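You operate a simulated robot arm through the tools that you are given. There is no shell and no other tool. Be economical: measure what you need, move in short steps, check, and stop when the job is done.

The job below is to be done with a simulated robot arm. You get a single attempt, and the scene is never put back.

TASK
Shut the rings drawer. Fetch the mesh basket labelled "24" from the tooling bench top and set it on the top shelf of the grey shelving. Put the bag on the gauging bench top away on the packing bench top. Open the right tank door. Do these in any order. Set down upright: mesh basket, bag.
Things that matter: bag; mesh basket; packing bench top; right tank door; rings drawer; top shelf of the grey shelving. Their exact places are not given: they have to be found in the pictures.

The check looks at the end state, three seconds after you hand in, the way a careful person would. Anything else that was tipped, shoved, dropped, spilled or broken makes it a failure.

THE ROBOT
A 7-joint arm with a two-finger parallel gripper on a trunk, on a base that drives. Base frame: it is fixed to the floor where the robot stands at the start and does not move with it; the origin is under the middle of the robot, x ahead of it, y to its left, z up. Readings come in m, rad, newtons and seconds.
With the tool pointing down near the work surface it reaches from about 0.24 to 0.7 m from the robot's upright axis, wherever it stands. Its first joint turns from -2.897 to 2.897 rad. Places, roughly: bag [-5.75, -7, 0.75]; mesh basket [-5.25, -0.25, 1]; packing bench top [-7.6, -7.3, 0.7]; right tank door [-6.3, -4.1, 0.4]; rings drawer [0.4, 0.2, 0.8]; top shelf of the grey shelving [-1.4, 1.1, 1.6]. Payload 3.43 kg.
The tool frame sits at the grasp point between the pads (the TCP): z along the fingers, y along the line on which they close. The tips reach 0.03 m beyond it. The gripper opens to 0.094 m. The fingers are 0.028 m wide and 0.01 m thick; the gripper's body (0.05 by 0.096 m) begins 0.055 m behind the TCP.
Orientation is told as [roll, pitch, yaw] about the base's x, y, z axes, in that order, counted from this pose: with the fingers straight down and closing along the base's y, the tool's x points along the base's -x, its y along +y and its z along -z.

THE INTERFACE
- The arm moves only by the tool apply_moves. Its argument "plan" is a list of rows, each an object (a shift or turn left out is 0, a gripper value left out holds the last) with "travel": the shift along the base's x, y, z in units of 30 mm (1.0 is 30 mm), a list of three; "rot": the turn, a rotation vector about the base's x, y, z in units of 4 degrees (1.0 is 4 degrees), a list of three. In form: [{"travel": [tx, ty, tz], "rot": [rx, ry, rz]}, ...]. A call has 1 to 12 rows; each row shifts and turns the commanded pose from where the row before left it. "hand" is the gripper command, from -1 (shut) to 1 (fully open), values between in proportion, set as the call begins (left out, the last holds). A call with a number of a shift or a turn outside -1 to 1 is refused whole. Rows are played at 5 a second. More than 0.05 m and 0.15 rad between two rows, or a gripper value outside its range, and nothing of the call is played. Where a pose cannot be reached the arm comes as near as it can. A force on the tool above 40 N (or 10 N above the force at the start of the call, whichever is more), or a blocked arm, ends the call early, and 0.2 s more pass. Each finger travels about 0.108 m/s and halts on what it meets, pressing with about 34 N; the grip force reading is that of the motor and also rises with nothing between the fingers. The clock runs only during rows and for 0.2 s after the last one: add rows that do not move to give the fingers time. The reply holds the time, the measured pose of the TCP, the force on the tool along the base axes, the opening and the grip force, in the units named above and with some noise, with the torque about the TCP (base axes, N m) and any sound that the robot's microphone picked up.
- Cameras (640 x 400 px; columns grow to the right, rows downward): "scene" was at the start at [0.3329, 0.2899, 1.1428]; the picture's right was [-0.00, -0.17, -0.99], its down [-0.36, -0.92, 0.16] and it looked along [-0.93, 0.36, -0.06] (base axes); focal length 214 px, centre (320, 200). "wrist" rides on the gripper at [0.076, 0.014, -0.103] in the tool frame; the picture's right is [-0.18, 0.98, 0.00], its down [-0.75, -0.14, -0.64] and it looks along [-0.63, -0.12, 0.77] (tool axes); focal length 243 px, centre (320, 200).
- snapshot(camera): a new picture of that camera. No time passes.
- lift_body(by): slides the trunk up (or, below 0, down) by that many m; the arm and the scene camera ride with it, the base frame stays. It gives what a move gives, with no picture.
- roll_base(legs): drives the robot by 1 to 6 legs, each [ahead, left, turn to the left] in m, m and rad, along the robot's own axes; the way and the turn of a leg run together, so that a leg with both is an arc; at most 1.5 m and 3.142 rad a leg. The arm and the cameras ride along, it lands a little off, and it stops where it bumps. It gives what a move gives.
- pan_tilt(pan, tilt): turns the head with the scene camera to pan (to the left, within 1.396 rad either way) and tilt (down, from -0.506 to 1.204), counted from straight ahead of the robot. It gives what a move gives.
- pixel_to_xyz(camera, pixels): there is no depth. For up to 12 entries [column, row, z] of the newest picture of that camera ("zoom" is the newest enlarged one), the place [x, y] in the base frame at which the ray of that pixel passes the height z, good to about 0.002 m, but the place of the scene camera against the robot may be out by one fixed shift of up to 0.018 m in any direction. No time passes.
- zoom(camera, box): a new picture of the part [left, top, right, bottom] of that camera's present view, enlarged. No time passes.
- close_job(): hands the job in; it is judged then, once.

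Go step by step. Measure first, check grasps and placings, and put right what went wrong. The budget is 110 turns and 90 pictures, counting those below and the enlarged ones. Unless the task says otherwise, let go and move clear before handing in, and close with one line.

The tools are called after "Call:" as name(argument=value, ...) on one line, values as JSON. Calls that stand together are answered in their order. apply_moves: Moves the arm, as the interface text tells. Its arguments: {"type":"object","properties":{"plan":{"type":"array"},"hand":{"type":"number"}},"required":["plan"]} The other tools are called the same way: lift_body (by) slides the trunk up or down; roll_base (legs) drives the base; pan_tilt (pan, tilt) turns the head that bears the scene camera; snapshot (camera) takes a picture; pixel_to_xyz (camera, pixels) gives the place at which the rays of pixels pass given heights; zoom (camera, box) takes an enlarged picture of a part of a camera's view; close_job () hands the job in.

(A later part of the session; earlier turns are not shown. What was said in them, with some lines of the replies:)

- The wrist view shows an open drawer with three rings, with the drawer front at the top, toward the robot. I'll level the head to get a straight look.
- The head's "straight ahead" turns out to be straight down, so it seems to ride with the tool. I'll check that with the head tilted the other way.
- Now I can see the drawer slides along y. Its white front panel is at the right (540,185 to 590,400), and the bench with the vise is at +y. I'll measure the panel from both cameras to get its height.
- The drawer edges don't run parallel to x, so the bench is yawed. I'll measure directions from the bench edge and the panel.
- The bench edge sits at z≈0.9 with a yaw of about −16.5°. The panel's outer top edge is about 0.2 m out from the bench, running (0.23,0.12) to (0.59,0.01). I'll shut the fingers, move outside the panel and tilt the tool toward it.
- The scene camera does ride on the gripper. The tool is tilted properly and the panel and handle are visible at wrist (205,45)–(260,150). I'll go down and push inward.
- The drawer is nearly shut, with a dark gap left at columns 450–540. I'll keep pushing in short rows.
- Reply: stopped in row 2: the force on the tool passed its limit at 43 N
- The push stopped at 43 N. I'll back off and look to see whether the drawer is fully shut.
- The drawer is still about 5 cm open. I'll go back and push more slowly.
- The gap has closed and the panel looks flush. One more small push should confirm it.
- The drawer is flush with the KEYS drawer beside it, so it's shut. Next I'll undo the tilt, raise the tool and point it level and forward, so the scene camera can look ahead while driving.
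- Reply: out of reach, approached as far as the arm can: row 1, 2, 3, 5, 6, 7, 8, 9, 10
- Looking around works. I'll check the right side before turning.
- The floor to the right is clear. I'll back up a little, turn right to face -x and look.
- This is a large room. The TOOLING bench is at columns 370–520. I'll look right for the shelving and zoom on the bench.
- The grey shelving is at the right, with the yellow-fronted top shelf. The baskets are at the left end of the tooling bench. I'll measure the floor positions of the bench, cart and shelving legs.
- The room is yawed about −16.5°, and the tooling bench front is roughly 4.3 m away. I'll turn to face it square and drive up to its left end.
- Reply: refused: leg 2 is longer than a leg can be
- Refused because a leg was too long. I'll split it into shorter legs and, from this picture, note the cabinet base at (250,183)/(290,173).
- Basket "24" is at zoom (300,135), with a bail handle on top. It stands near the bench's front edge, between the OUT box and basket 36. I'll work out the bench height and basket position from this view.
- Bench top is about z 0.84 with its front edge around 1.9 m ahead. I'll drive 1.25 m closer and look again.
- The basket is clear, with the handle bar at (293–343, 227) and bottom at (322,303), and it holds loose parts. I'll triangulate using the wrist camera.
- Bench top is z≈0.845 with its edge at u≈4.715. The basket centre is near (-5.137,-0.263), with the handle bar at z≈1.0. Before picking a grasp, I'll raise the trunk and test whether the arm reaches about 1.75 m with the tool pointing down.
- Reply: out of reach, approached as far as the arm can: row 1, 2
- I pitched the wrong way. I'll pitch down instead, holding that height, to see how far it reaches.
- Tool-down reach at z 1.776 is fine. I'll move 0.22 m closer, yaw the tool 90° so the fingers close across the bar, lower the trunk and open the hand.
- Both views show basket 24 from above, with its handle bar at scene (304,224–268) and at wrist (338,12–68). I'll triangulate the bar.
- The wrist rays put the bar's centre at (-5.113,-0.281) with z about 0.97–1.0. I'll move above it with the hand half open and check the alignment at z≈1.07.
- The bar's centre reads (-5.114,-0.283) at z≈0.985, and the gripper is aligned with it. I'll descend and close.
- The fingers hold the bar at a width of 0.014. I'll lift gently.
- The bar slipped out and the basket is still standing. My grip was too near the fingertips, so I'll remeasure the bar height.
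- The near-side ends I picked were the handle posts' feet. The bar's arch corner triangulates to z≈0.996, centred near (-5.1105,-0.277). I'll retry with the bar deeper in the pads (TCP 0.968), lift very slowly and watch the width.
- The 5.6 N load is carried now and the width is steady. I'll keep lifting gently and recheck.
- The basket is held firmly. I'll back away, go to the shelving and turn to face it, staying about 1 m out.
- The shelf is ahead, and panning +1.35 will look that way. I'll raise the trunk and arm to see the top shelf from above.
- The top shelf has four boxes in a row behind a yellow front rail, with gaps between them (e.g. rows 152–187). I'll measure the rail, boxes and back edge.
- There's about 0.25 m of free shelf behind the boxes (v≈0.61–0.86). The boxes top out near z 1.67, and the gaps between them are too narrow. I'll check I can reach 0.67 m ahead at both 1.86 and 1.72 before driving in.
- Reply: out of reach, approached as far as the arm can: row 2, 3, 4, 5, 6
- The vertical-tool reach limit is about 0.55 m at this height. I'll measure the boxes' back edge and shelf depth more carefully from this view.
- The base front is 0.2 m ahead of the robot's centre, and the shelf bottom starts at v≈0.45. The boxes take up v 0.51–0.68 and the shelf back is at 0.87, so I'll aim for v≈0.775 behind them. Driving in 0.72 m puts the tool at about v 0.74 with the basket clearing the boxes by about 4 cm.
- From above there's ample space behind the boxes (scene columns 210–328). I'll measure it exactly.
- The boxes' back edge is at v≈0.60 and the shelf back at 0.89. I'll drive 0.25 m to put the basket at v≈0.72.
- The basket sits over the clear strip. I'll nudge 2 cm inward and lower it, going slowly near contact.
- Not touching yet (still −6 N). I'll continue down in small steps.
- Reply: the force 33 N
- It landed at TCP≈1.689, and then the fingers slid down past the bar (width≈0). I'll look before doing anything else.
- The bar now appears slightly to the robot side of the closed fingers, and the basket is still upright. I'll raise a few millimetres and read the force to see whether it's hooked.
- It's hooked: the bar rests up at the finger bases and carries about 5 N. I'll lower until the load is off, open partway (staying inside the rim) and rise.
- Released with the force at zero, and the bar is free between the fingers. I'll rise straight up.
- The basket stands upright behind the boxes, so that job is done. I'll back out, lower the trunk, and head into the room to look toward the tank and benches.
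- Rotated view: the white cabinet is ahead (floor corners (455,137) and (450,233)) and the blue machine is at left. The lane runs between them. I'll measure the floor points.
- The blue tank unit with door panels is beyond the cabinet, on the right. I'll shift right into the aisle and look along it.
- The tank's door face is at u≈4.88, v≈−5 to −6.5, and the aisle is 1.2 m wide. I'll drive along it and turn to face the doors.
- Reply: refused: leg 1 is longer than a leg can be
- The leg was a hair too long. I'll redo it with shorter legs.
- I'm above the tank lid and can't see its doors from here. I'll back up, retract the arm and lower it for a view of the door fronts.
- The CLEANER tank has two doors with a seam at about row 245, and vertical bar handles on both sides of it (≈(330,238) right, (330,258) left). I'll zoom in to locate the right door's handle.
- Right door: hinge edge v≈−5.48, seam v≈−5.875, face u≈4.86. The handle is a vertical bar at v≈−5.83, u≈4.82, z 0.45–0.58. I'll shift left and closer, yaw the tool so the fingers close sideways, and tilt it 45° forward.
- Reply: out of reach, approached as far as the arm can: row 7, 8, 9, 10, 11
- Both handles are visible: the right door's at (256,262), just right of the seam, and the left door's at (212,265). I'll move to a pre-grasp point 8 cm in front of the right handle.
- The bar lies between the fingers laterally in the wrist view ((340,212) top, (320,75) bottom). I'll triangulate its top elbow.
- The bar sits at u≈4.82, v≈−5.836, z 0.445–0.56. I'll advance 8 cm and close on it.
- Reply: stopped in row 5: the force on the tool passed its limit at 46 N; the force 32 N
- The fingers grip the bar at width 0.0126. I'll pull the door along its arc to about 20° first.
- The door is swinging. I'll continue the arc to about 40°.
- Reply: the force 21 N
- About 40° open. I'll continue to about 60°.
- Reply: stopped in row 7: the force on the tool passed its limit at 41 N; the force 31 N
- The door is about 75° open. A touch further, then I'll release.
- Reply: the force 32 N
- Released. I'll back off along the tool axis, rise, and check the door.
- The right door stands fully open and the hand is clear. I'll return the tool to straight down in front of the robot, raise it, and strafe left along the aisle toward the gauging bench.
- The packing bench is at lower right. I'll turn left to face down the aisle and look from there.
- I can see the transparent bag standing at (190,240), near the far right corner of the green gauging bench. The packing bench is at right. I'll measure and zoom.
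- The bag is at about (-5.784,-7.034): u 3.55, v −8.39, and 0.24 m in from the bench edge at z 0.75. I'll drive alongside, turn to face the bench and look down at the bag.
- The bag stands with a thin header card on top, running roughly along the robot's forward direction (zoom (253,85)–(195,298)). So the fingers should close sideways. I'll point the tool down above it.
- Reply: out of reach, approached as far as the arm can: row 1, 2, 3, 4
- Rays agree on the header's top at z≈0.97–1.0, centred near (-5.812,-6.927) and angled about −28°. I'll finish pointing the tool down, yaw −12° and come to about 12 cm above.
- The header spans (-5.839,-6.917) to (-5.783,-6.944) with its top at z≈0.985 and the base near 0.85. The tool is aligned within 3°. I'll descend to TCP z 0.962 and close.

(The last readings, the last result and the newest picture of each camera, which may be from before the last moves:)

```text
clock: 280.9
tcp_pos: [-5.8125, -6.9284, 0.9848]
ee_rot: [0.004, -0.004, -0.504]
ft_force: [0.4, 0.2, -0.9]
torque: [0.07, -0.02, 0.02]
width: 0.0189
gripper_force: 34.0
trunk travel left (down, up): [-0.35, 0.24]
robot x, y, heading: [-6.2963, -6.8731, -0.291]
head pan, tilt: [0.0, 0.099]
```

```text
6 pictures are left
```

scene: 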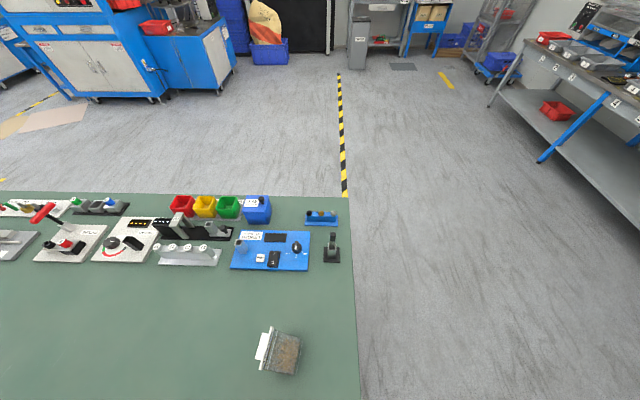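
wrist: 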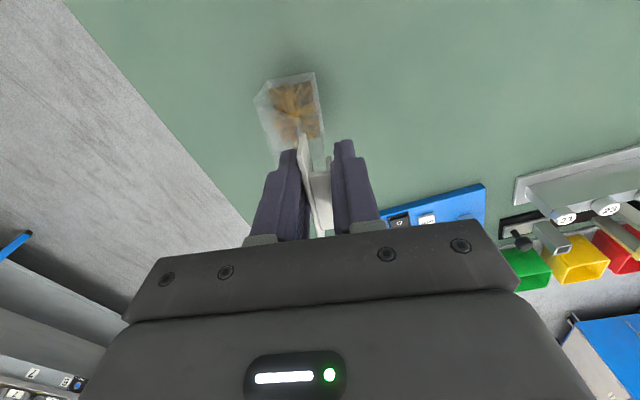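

Gripped at 19 mm with the light bag lifting cleanly. I'll raise it, back off, turn to face the packing bench and look for a clear spot.

Call:
apply_moves(plan=[{"travel": [0, 0, 0.5]}, {"travel": [0, 0, 0.7]}, {"travel": [0, 0, 0.8]}, {"travel": [0, 0, 0.8]}, {"travel": [0, 0, 0.8]}, {"travel": [0, 0, 0.8]}, {"travel": [0, 0, 0.8]}, {"travel": [0, 0, 0.8]}, {"travel": [0, 0, 0.7]}, {"travel": [0, 0, 0.6]}])

Call:
lift_body(by=0.22)

Call:
roll_base(legs=[[-0.2, 0, 0], [0, 0, -1.571], [0.5, 0, 0], [0, 0, -1.571]])

Call:
pan_tilt(pan=0, tilt=-0.5)

Call:
snapshot(camera="scene")

```text
clock: 283.1
tcp_pos: [-5.8102, -6.9274, 1.2037]
ee_rot: [0.002, -0.002, -0.503]
ft_force: [0.1, 0.0, -1.4]
torque: [-0.01, 0.02, -0.01]
width: 0.0192
gripper_force: 34.1
trunk travel left (down, up): [-0.35, 0.24]
robot x, y, heading: [-6.2961, -6.8739, -0.291]
head pan, tilt: [0.0, 0.099]
```

```text
clock: 285.5
tcp_pos: [-5.8103, -6.9282, 1.4225]
ee_rot: [0.004, -0.003, -0.502]
ft_force: [0.2, 0.6, -2.0]
torque: [0.05, 0.01, 0.01]
width: 0.0187
gripper_force: 34.5
trunk travel left (down, up): [-0.57, 0.02]
robot x, y, heading: [-6.2984, -6.8739, -0.29]
head pan, tilt: [0.0, 0.099]
```

```text
clock: 297.3
tcp_pos: [-7.1167, -7.2469, 1.4232]
ee_rot: [0.004, -0.002, 2.645]
ft_force: [0.5, -0.2, -2.0]
torque: [-0.02, 0.0, 0.0]
width: 0.0189
gripper_force: 33.6
trunk travel left (down, up): [-0.57, 0.02]
robot x, y, heading: [-6.6323, -7.2966, 2.852]
head pan, tilt: [0.0, 0.099]
```

```text
clock: 298.3
tcp_pos: [-7.117, -7.2476, 1.422]
ee_rot: [0.004, -0.004, 2.644]
ft_force: [-0.4, 0.1, -2.2]
torque: [0.0, -0.01, 0.0]
width: 0.0192
gripper_force: 33.8
trunk travel left (down, up): [-0.57, 0.02]
robot x, y, heading: [-6.6307, -7.2989, 2.855]
head pan, tilt: [0.0, -0.499]
```

```text
5 pictures are left
```

scene: 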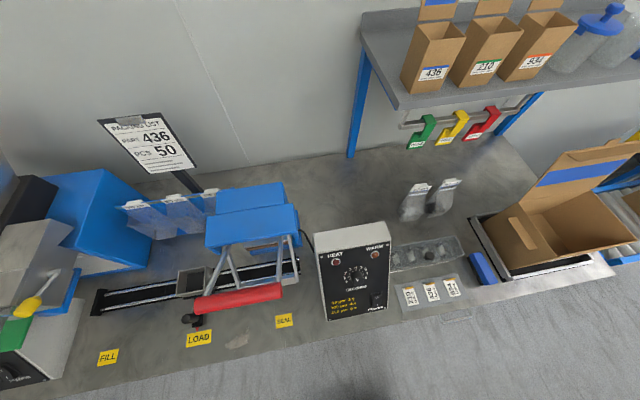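

The packing bench lies ahead. Clear spots are the front strip around (255,345) and the area behind the HEAT box near (345,215). I'll measure at plausible heights.

Call:
pixel_to_xyz(camera="scene", pixels=[[250, 362, 0.85], [250, 362, 0.75], [250, 340, 0.85], [250, 340, 0.75], [345, 215, 0.85], [345, 215, 0.75], [412, 218, 0.85], [325, 318, 0.85], [297, 265, 0.85], [395, 245, 0.85], [325, 318, 0.75], [310, 180, 0.85]])

Call:
zoom(camera="scene", box=[170, 150, 500, 390])

```text
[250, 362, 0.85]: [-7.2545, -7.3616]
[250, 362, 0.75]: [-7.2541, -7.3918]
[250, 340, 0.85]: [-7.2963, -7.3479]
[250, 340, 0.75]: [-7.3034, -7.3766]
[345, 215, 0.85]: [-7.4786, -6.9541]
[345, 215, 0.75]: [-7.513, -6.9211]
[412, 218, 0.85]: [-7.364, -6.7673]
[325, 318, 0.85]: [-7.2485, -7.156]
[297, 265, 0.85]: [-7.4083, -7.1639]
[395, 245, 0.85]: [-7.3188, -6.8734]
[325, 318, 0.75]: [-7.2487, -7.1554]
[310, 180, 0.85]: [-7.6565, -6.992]
```

```text
1.67 times, centred on (335, 270) of scene
```

zoom: 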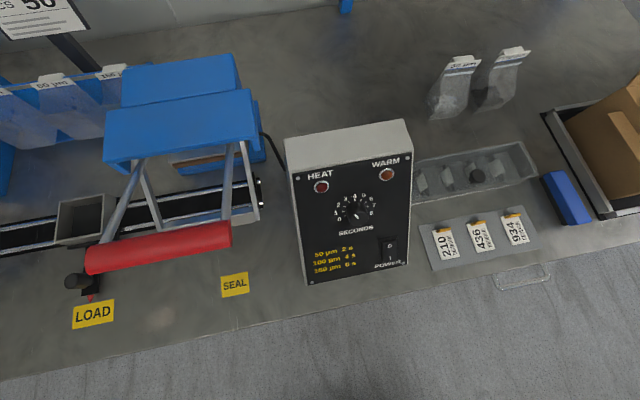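

Behind the HEAT box (u≈5.2, v≈−8.77) is clear of the existing bags (at v≈−8.58). I'll check the wall shelf's position and height first.

Call:
pixel_to_xyz(camera="scene", pixels=[[397, 108, 1.1], [397, 108, 1.2], [397, 108, 1.3], [352, 155, 0.85], [362, 45, 1.2], [383, 225, 1.05], [320, 235, 1.05], [322, 255, 1.0], [345, 158, 0.85], [430, 190, 0.95]])

```text
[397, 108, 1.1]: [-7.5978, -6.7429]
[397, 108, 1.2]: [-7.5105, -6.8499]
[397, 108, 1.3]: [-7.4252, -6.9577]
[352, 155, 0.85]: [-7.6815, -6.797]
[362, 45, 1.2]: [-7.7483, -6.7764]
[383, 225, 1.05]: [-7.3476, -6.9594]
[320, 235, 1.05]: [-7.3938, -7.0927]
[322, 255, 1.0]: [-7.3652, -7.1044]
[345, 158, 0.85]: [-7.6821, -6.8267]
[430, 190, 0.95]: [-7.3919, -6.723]
```

The wall shelf's left end is at v≈−8.71 (z≈1.2, front u≈5.2), the HEAT box spans v −8.90 to −8.76 back to u≈5.07, and the lever ends at v≈−8.93. I'll aim for (u 5.17, v −8.83), staying high while driving in.

Call:
roll_base(legs=[[0.3, -0.14, 0]])

Call:
snapshot(camera="scene")

```text
clock: 300.5
tcp_pos: [-7.3665, -7.0264, 1.4221]
ee_rot: [0.003, -0.003, 2.64]
ft_force: [-1.6, 0.5, -1.6]
torque: [-0.06, 0.0, -0.01]
width: 0.0189
gripper_force: 34.0
trunk travel left (down, up): [-0.57, 0.02]
robot x, y, heading: [-6.8776, -7.0809, 2.852]
head pan, tilt: [0.0, -0.499]
```

```text
3 pictures are left
```

scene: 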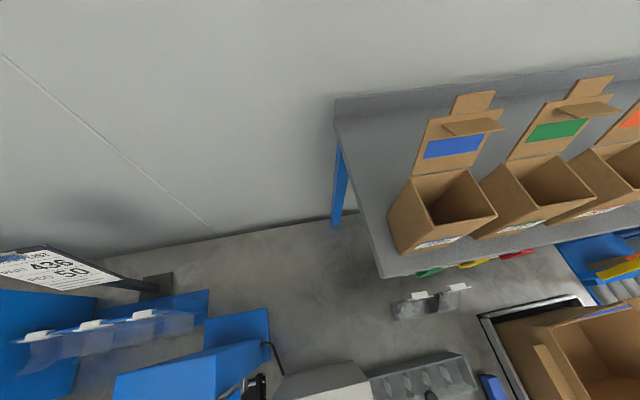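

Call:
pixel_to_xyz(camera="scene", pixels=[[383, 278, 1.2], [383, 278, 1.25], [340, 362, 1.05], [280, 375, 1.05], [372, 380, 1.05], [270, 310, 0.95], [272, 345, 0.95], [320, 330, 0.85], [395, 318, 0.85], [335, 97, 1.2]])

```text
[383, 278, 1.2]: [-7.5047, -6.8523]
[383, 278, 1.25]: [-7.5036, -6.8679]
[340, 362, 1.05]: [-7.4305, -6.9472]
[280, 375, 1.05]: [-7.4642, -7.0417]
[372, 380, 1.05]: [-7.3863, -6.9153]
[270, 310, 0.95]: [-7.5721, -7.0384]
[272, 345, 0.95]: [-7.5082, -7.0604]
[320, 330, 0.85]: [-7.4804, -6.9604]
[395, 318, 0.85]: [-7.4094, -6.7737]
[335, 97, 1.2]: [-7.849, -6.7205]
```

The spot (u 5.22, v −8.81) clears the HEAT box back (≈5.15), the lever (v −8.90) and the shelf end (v −8.705). I'll extend there and lower to z≈1.08.

Call:
apply_moves(plan=[{"travel": [-0.77, 0.345, 0]}, {"travel": [-0.77, 0.345, 0]}, {"travel": [-0.77, 0.345, 0]}, {"travel": [-0.77, 0.345, 0]}, {"travel": [-0.77, 0.345, 0]}, {"travel": [-0.77, 0.345, 0]}])

Call:
apply_moves(plan=[{"travel": [0, 0, -0.95]}, {"travel": [0, 0, -0.95]}, {"travel": [0, 0, -0.95]}, {"travel": [0, 0, -0.95]}, {"travel": [0, 0, -0.95]}, {"travel": [0, 0, -0.95]}, {"travel": [0, 0, -0.95]}, {"travel": [0, 0, -0.95]}, {"travel": [0, 0, -0.95]}, {"travel": [0, 0, -0.95]}, {"travel": [0, 0, -0.95]}, {"travel": [0, 0, -0.95]}])

Call:
snapshot(camera="wrist")

```text
clock: 301.9
tcp_pos: [-7.5037, -6.9651, 1.4206]
ee_rot: [0.003, -0.002, 2.64]
ft_force: [-0.3, 0.5, -2.0]
torque: [-0.08, -0.03, -0.01]
width: 0.019
gripper_force: 33.8
trunk travel left (down, up): [-0.57, 0.02]
robot x, y, heading: [-6.8825, -7.081, 2.847]
head pan, tilt: [0.0, -0.499]
```

```text
clock: 304.5
tcp_pos: [-7.5027, -6.9647, 1.0821]
ee_rot: [0.003, -0.004, 2.639]
ft_force: [-0.5, -0.3, -1.7]
torque: [-0.06, -0.04, 0.01]
width: 0.019
gripper_force: 34.4
trunk travel left (down, up): [-0.57, 0.02]
robot x, y, heading: [-6.8757, -7.0791, 2.849]
head pan, tilt: [0.0, -0.499]
```

```text
2 pictures are left
```

wrist: 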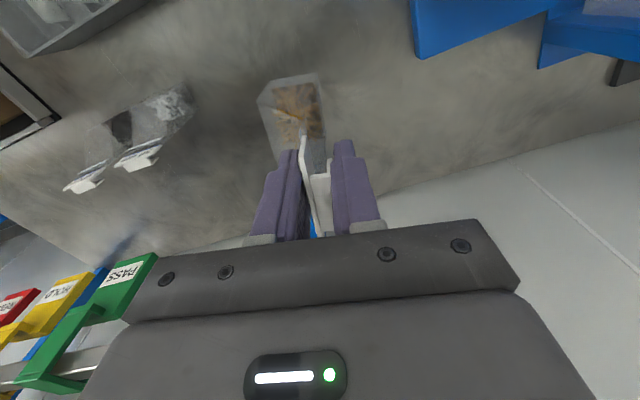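

The surroundings are clear. I'll lower to about 1.0, then creep down watching the force.

Call:
apply_moves(plan=[{"travel": [0, 0, -0.6]}, {"travel": [0, 0, -0.6]}, {"travel": [0, 0, -0.6]}, {"travel": [0, 0, -0.4]}, {"travel": [0, 0, -0.3]}, {"travel": [0, 0, -0.2]}])

Call:
apply_moves(plan=[{"travel": [0, 0, -0.1]}, {"travel": [0, 0, -0.1]}, {"travel": [0, 0, -0.1]}])

```text
clock: 305.9
tcp_pos: [-7.5022, -6.9647, 1.0001]
ee_rot: [0.003, -0.002, 2.642]
ft_force: [-0.6, -0.4, -2.1]
torque: [-0.06, -0.02, -0.01]
width: 0.019
gripper_force: 33.7
trunk travel left (down, up): [-0.57, 0.02]
robot x, y, heading: [-6.8763, -7.0812, 2.857]
head pan, tilt: [0.0, -0.499]
```

```text
clock: 306.7
tcp_pos: [-7.5032, -6.9644, 0.9936]
ee_rot: [0.004, -0.003, 2.64]
ft_force: [0.2, 0.0, -1.4]
torque: [-0.04, 0.0, -0.03]
width: 0.019
gripper_force: 34.3
out of reach, approached as far as the arm can: row 3
trunk travel left (down, up): [-0.57, 0.02]
robot x, y, heading: [-6.8786, -7.0785, 2.853]
head pan, tilt: [0.0, -0.499]
```

The arm is at its reach limit, so I'll lower the trunk in small steps instead.

Call:
lift_body(by=-0.018)

Call:
lift_body(by=-0.005)

Call:
lift_body(by=-0.004)

```text
clock: 307.3
tcp_pos: [-7.5033, -6.9644, 0.9748]
ee_rot: [0.004, -0.004, 2.641]
ft_force: [0.6, -0.1, -1.4]
torque: [-0.03, -0.03, 0.0]
width: 0.019
gripper_force: 33.5
trunk travel left (down, up): [-0.552, 0.038]
robot x, y, heading: [-6.8754, -7.0806, 2.857]
head pan, tilt: [0.0, -0.499]
```

```text
clock: 307.9
tcp_pos: [-7.5028, -6.9648, 0.9698]
ee_rot: [0.004, -0.003, 2.642]
ft_force: [0.4, 1.6, -1.5]
torque: [0.0, 0.0, 0.01]
width: 0.0188
gripper_force: 34.0
trunk travel left (down, up): [-0.547, 0.043]
robot x, y, heading: [-6.8772, -7.0776, 2.847]
head pan, tilt: [0.0, -0.499]
```

```text
clock: 308.4
tcp_pos: [-7.5025, -6.965, 0.9661]
ee_rot: [0.001, -0.004, 2.642]
ft_force: [0.1, -0.2, -1.1]
torque: [-0.03, -0.02, -0.02]
width: 0.0189
gripper_force: 33.6
trunk travel left (down, up): [-0.543, 0.047]
robot x, y, heading: [-6.8767, -7.0796, 2.854]
head pan, tilt: [0.0, -0.499]
```

Still −1 to −2 N, so not touching yet. I'll continue in 4 mm steps.

Call:
lift_body(by=-0.004)

Call:
lift_body(by=-0.004)

Call:
lift_body(by=-0.004)

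```text
clock: 308.9
tcp_pos: [-7.5028, -6.9642, 0.9633]
ee_rot: [0.004, -0.004, 2.639]
ft_force: [0.2, 0.2, -0.9]
torque: [-0.04, 0.01, 0.02]
width: 0.0189
gripper_force: 34.3
trunk travel left (down, up): [-0.539, 0.051]
robot x, y, heading: [-6.8778, -7.0761, 2.855]
head pan, tilt: [0.0, -0.499]
```

```text
clock: 309.4
tcp_pos: [-7.5022, -6.965, 0.9581]
ee_rot: [0.002, -0.002, 2.64]
ft_force: [-0.8, 0.9, -1.9]
torque: [-0.03, 0.0, 0.01]
width: 0.0189
gripper_force: 34.1
trunk travel left (down, up): [-0.535, 0.055]
robot x, y, heading: [-6.8794, -7.0784, 2.85]
head pan, tilt: [0.0, -0.499]
```

```text
clock: 310.0
tcp_pos: [-7.5021, -6.9648, 0.955]
ee_rot: [0.001, -0.003, 2.641]
ft_force: [-0.4, -0.8, -1.2]
torque: [-0.03, 0.0, 0.01]
width: 0.0191
gripper_force: 34.4
trunk travel left (down, up): [-0.531, 0.059]
robot x, y, heading: [-6.8768, -7.0804, 2.847]
head pan, tilt: [0.0, -0.499]
```

Call:
lift_body(by=-0.004)

Call:
lift_body(by=-0.004)

Call:
lift_body(by=-0.004)

```text
clock: 310.5
tcp_pos: [-7.5032, -6.9644, 0.9506]
ee_rot: [0.003, -0.003, 2.642]
ft_force: [0.4, 0.0, -1.7]
torque: [0.0, 0.0, 0.02]
width: 0.0186
gripper_force: 34.0
trunk travel left (down, up): [-0.527, 0.063]
robot x, y, heading: [-6.8802, -7.0782, 2.854]
head pan, tilt: [0.0, -0.499]
```

```text
clock: 311.0
tcp_pos: [-7.5016, -6.9649, 0.9454]
ee_rot: [0.004, -0.005, 2.64]
ft_force: [-0.8, 0.4, -2.1]
torque: [-0.01, -0.01, -0.01]
width: 0.0189
gripper_force: 33.9
trunk travel left (down, up): [-0.523, 0.067]
robot x, y, heading: [-6.8798, -7.081, 2.853]
head pan, tilt: [0.0, -0.499]
```

```text
clock: 311.6
tcp_pos: [-7.5018, -6.964, 0.9413]
ee_rot: [0.003, -0.003, 2.64]
ft_force: [-0.5, -0.2, -2.0]
torque: [-0.06, 0.02, 0.02]
width: 0.0191
gripper_force: 34.0
trunk travel left (down, up): [-0.519, 0.071]
robot x, y, heading: [-6.8785, -7.0815, 2.853]
head pan, tilt: [0.0, -0.499]
```

I'll estimate the bench height from a feature in both views: the tray corner, scene (480,316) and wrist (58,120).

Call:
pixel_to_xyz(camera="scene", pixels=[[480, 316, 0.7], [480, 316, 0.75], [480, 316, 0.8], [480, 316, 0.85], [320, 220, 0.75], [320, 220, 0.85]])

Call:
pixel_to_xyz(camera="wrist", pixels=[[58, 120, 0.7], [58, 120, 0.75], [58, 120, 0.8], [58, 120, 0.85], [385, 195, 0.75], [385, 195, 0.85]])

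```text
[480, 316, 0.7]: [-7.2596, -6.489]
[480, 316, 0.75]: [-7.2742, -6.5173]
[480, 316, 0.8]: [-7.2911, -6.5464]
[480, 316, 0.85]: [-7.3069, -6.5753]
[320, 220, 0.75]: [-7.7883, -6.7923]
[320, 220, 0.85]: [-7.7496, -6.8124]
```

```text
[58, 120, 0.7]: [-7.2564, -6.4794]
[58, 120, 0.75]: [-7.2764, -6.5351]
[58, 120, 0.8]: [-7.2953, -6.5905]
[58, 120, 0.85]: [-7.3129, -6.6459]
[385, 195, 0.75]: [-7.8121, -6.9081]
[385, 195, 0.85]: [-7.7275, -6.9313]
```

The rays meet at z≈0.72, so this bench top is around 0.70. The bag bottom hangs about 0.12 below the TCP, so contact should come near TCP 0.82. I'll ease forward 3 cm for HEAT-box clearance and lower in stages.

Call:
roll_base(legs=[[0.03, 0, 0]])

Call:
lift_body(by=-0.04)

Call:
lift_body(by=-0.03)

Call:
lift_body(by=-0.01)

```text
clock: 312.4
tcp_pos: [-7.5315, -6.9557, 0.9402]
ee_rot: [0.004, -0.001, 2.641]
ft_force: [-1.7, -0.4, -2.3]
torque: [-0.08, -0.04, 0.0]
width: 0.0188
gripper_force: 34.3
trunk travel left (down, up): [-0.519, 0.071]
robot x, y, heading: [-6.9053, -7.0695, 2.853]
head pan, tilt: [0.0, -0.499]
```

```text
clock: 313.2
tcp_pos: [-7.5336, -6.9575, 0.9045]
ee_rot: [0.005, -0.008, 2.641]
ft_force: [-2.4, -3.1, 15.8]
torque: [-0.05, -0.28, -0.05]
width: 0.0192
gripper_force: 34.3
trunk travel left (down, up): [-0.479, 0.111]
robot x, y, heading: [-6.9052, -7.0719, 2.853]
head pan, tilt: [0.0, -0.499]
```

```text
clock: 314.0
tcp_pos: [-7.536, -6.9513, 0.8807]
ee_rot: [0.002, -0.023, 2.641]
ft_force: [2.3, -1.9, 51.7]
torque: [3.02, -1.01, -0.03]
width: 0.0229
gripper_force: 29.7
trunk travel left (down, up): [-0.449, 0.141]
robot x, y, heading: [-6.9079, -7.0673, 2.845]
head pan, tilt: [0.0, -0.499]
stopped: the force on the tool passed its limit at 88 N (the readings are from after the stop); the commanded pose is now the measured one
```

```text
clock: 314.4
tcp_pos: [-7.5397, -6.9515, 0.8811]
ee_rot: [0.007, -0.032, 2.641]
ft_force: [3.2, -4.2, 42.5]
torque: [3.18, -1.31, -0.45]
width: 0.0223
gripper_force: 29.6
trunk travel left (down, up): [-0.446, 0.144]
robot x, y, heading: [-6.9042, -7.0713, 2.848]
head pan, tilt: [0.0, -0.499]
stopped: the force on the tool passed its limit at 70 N (the readings are from after the stop); the commanded pose is now the measured one
```

I overshot: contact came at about TCP 0.905. I'll raise the trunk 2.5 cm to relieve it and look.

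Call:
lift_body(by=0.024)

Call:
snapshot(camera="wrist")

```text
clock: 315.1
tcp_pos: [-7.5379, -6.9522, 0.8989]
ee_rot: [0.006, -0.019, 2.639]
ft_force: [-0.7, -0.6, -2.5]
torque: [-0.01, -0.01, -0.03]
width: 0.0192
gripper_force: 33.9
trunk travel left (down, up): [-0.47, 0.12]
robot x, y, heading: [-6.9084, -7.0693, 2.852]
head pan, tilt: [0.0, -0.499]
```

```text
1 pictures are left
```

wrist: 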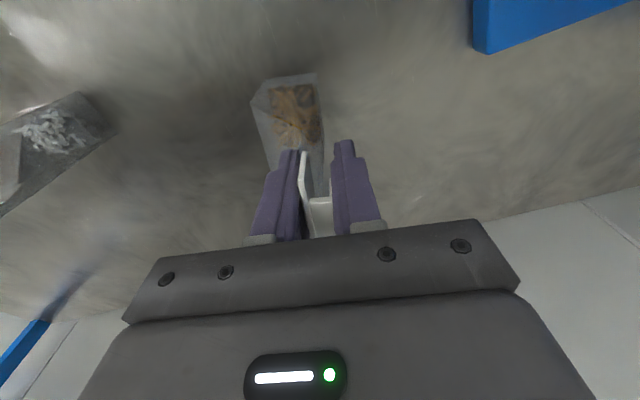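

The bag is undamaged and hanging free again, having slid up a bit in the grip. Contact should now be near TCP 0.881–0.885, so I'll creep down.

Call:
lift_body(by=-0.008)

Call:
lift_body(by=-0.003)

```text
clock: 315.6
tcp_pos: [-7.5391, -6.952, 0.8926]
ee_rot: [0.005, -0.022, 2.643]
ft_force: [-0.4, 0.1, -1.1]
torque: [-0.04, -0.03, -0.02]
width: 0.0192
gripper_force: 34.2
trunk travel left (down, up): [-0.462, 0.128]
robot x, y, heading: [-6.9066, -7.0699, 2.851]
head pan, tilt: [0.0, -0.499]
```

```text
clock: 316.1
tcp_pos: [-7.5395, -6.9522, 0.8904]
ee_rot: [0.005, -0.021, 2.642]
ft_force: [0.1, -0.4, -1.1]
torque: [-0.03, 0.01, -0.01]
width: 0.0192
gripper_force: 33.1
trunk travel left (down, up): [-0.459, 0.131]
robot x, y, heading: [-6.9047, -7.0723, 2.851]
head pan, tilt: [0.0, -0.499]
```

Call:
lift_body(by=-0.003)

Call:
lift_body(by=-0.003)

```text
clock: 316.7
tcp_pos: [-7.5384, -6.9514, 0.8867]
ee_rot: [0.005, -0.024, 2.643]
ft_force: [-0.7, 0.1, -1.3]
torque: [-0.07, 0.0, 0.0]
width: 0.0188
gripper_force: 34.1
trunk travel left (down, up): [-0.456, 0.134]
robot x, y, heading: [-6.904, -7.0729, 2.852]
head pan, tilt: [0.0, -0.499]
```

```text
clock: 317.2
tcp_pos: [-7.5388, -6.9531, 0.8856]
ee_rot: [0.003, -0.024, 2.642]
ft_force: [0.0, -3.3, 11.3]
torque: [0.25, -0.05, -0.06]
width: 0.0193
gripper_force: 34.0
trunk travel left (down, up): [-0.453, 0.137]
robot x, y, heading: [-6.9067, -7.0681, 2.852]
head pan, tilt: [0.0, -0.499]
```

Contact at 11 N. I'll ease up 1.5 mm and open.

Call:
lift_body(by=0.0015)

Call:
apply_moves(hand=0.2, plan=[{}, {}, {}, {}])

Call:
lift_body(by=0.13)

Call:
snapshot(camera="wrist")

```text
clock: 317.7
tcp_pos: [-7.5381, -6.9518, 0.8859]
ee_rot: [0.005, -0.022, 2.643]
ft_force: [-1.4, -0.3, 6.2]
torque: [0.33, 0.34, 0.14]
width: 0.0191
gripper_force: 34.5
trunk travel left (down, up): [-0.455, 0.135]
robot x, y, heading: [-6.9061, -7.0713, 2.849]
head pan, tilt: [0.0, -0.499]
```

```text
clock: 318.7
tcp_pos: [-7.5385, -6.9521, 0.8865]
ee_rot: [0.005, -0.024, 2.644]
ft_force: [-0.3, 0.1, 0.6]
torque: [-0.03, -0.03, 0.01]
width: 0.0565
gripper_force: 0.0
trunk travel left (down, up): [-0.455, 0.135]
robot x, y, heading: [-6.9055, -7.0715, 2.858]
head pan, tilt: [0.0, -0.499]
```

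```text
clock: 320.3
tcp_pos: [-7.5382, -6.9519, 1.015]
ee_rot: [0.006, -0.021, 2.641]
ft_force: [0.5, -0.9, 0.4]
torque: [0.0, 0.02, 0.01]
width: 0.0564
gripper_force: 0.0
trunk travel left (down, up): [-0.585, 0.005]
robot x, y, heading: [-6.9089, -7.071, 2.853]
head pan, tilt: [0.0, -0.499]
```

```text
0 pictures are left
```

wrist: 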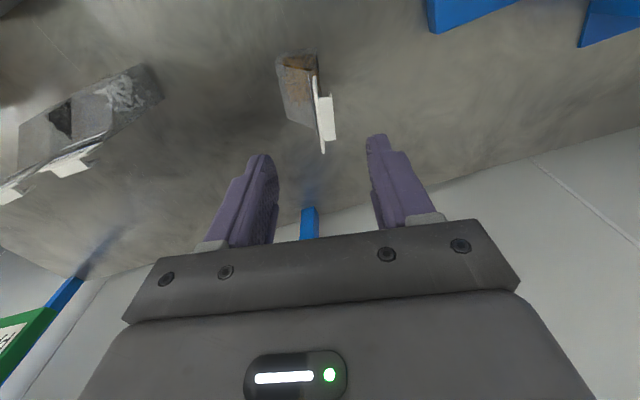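

The bag stands upright and free on the packing bench. I'll raise the arm above everything, back off and hand in.

Call:
apply_moves(plan=[{"travel": [0, 0, 0.8]}, {"travel": [0, 0, 0.9]}, {"travel": [0, 0, 0.9]}, {"travel": [0, 0, 0.9]}, {"travel": [0, 0, 0.9]}, {"travel": [0, 0, 0.9]}, {"travel": [0, 0, 0.9]}, {"travel": [0, 0, 0.9]}, {"travel": [0, 0, 0.9]}, {"travel": [0, 0, 0.9]}, {"travel": [0, 0, 0.9]}])

```text
clock: 322.7
tcp_pos: [-7.5358, -6.9518, 1.3096]
ee_rot: [0.007, -0.021, 2.643]
ft_force: [-0.7, 1.0, 0.4]
torque: [-0.02, 0.0, 0.07]
width: 0.0562
gripper_force: 0.0
trunk travel left (down, up): [-0.585, 0.005]
robot x, y, heading: [-6.9067, -7.0702, 2.85]
head pan, tilt: [0.0, -0.499]
```

The arm is up at z 1.31 with no contact forces. I'll back away from the bench.

Call:
roll_base(legs=[[-0.3, 0, 0]])

```text
clock: 324.7
tcp_pos: [-7.2443, -7.0367, 1.3107]
ee_rot: [0.007, -0.022, 2.639]
ft_force: [-1.0, 0.0, 0.4]
torque: [0.0, -0.02, -0.03]
width: 0.0564
gripper_force: 0.2
trunk travel left (down, up): [-0.585, 0.005]
robot x, y, heading: [-6.6117, -7.1583, 2.845]
head pan, tilt: [0.0, -0.499]
```

The robot is clear of the bench with nothing in the hand, so I'm handing in.

Call:
close_job()

```text
The job is handed in.
```

All four tasks are done and the job is handed in: the rings drawer is shut, basket "24" stands upright on the top shelf of the grey shelving, the right tank door is open, and the bag stands upright on the packing bench. I pressed the bag onto the bench harder than intended (up to 88 N) before releasing it; it looked undamaged afterwards.
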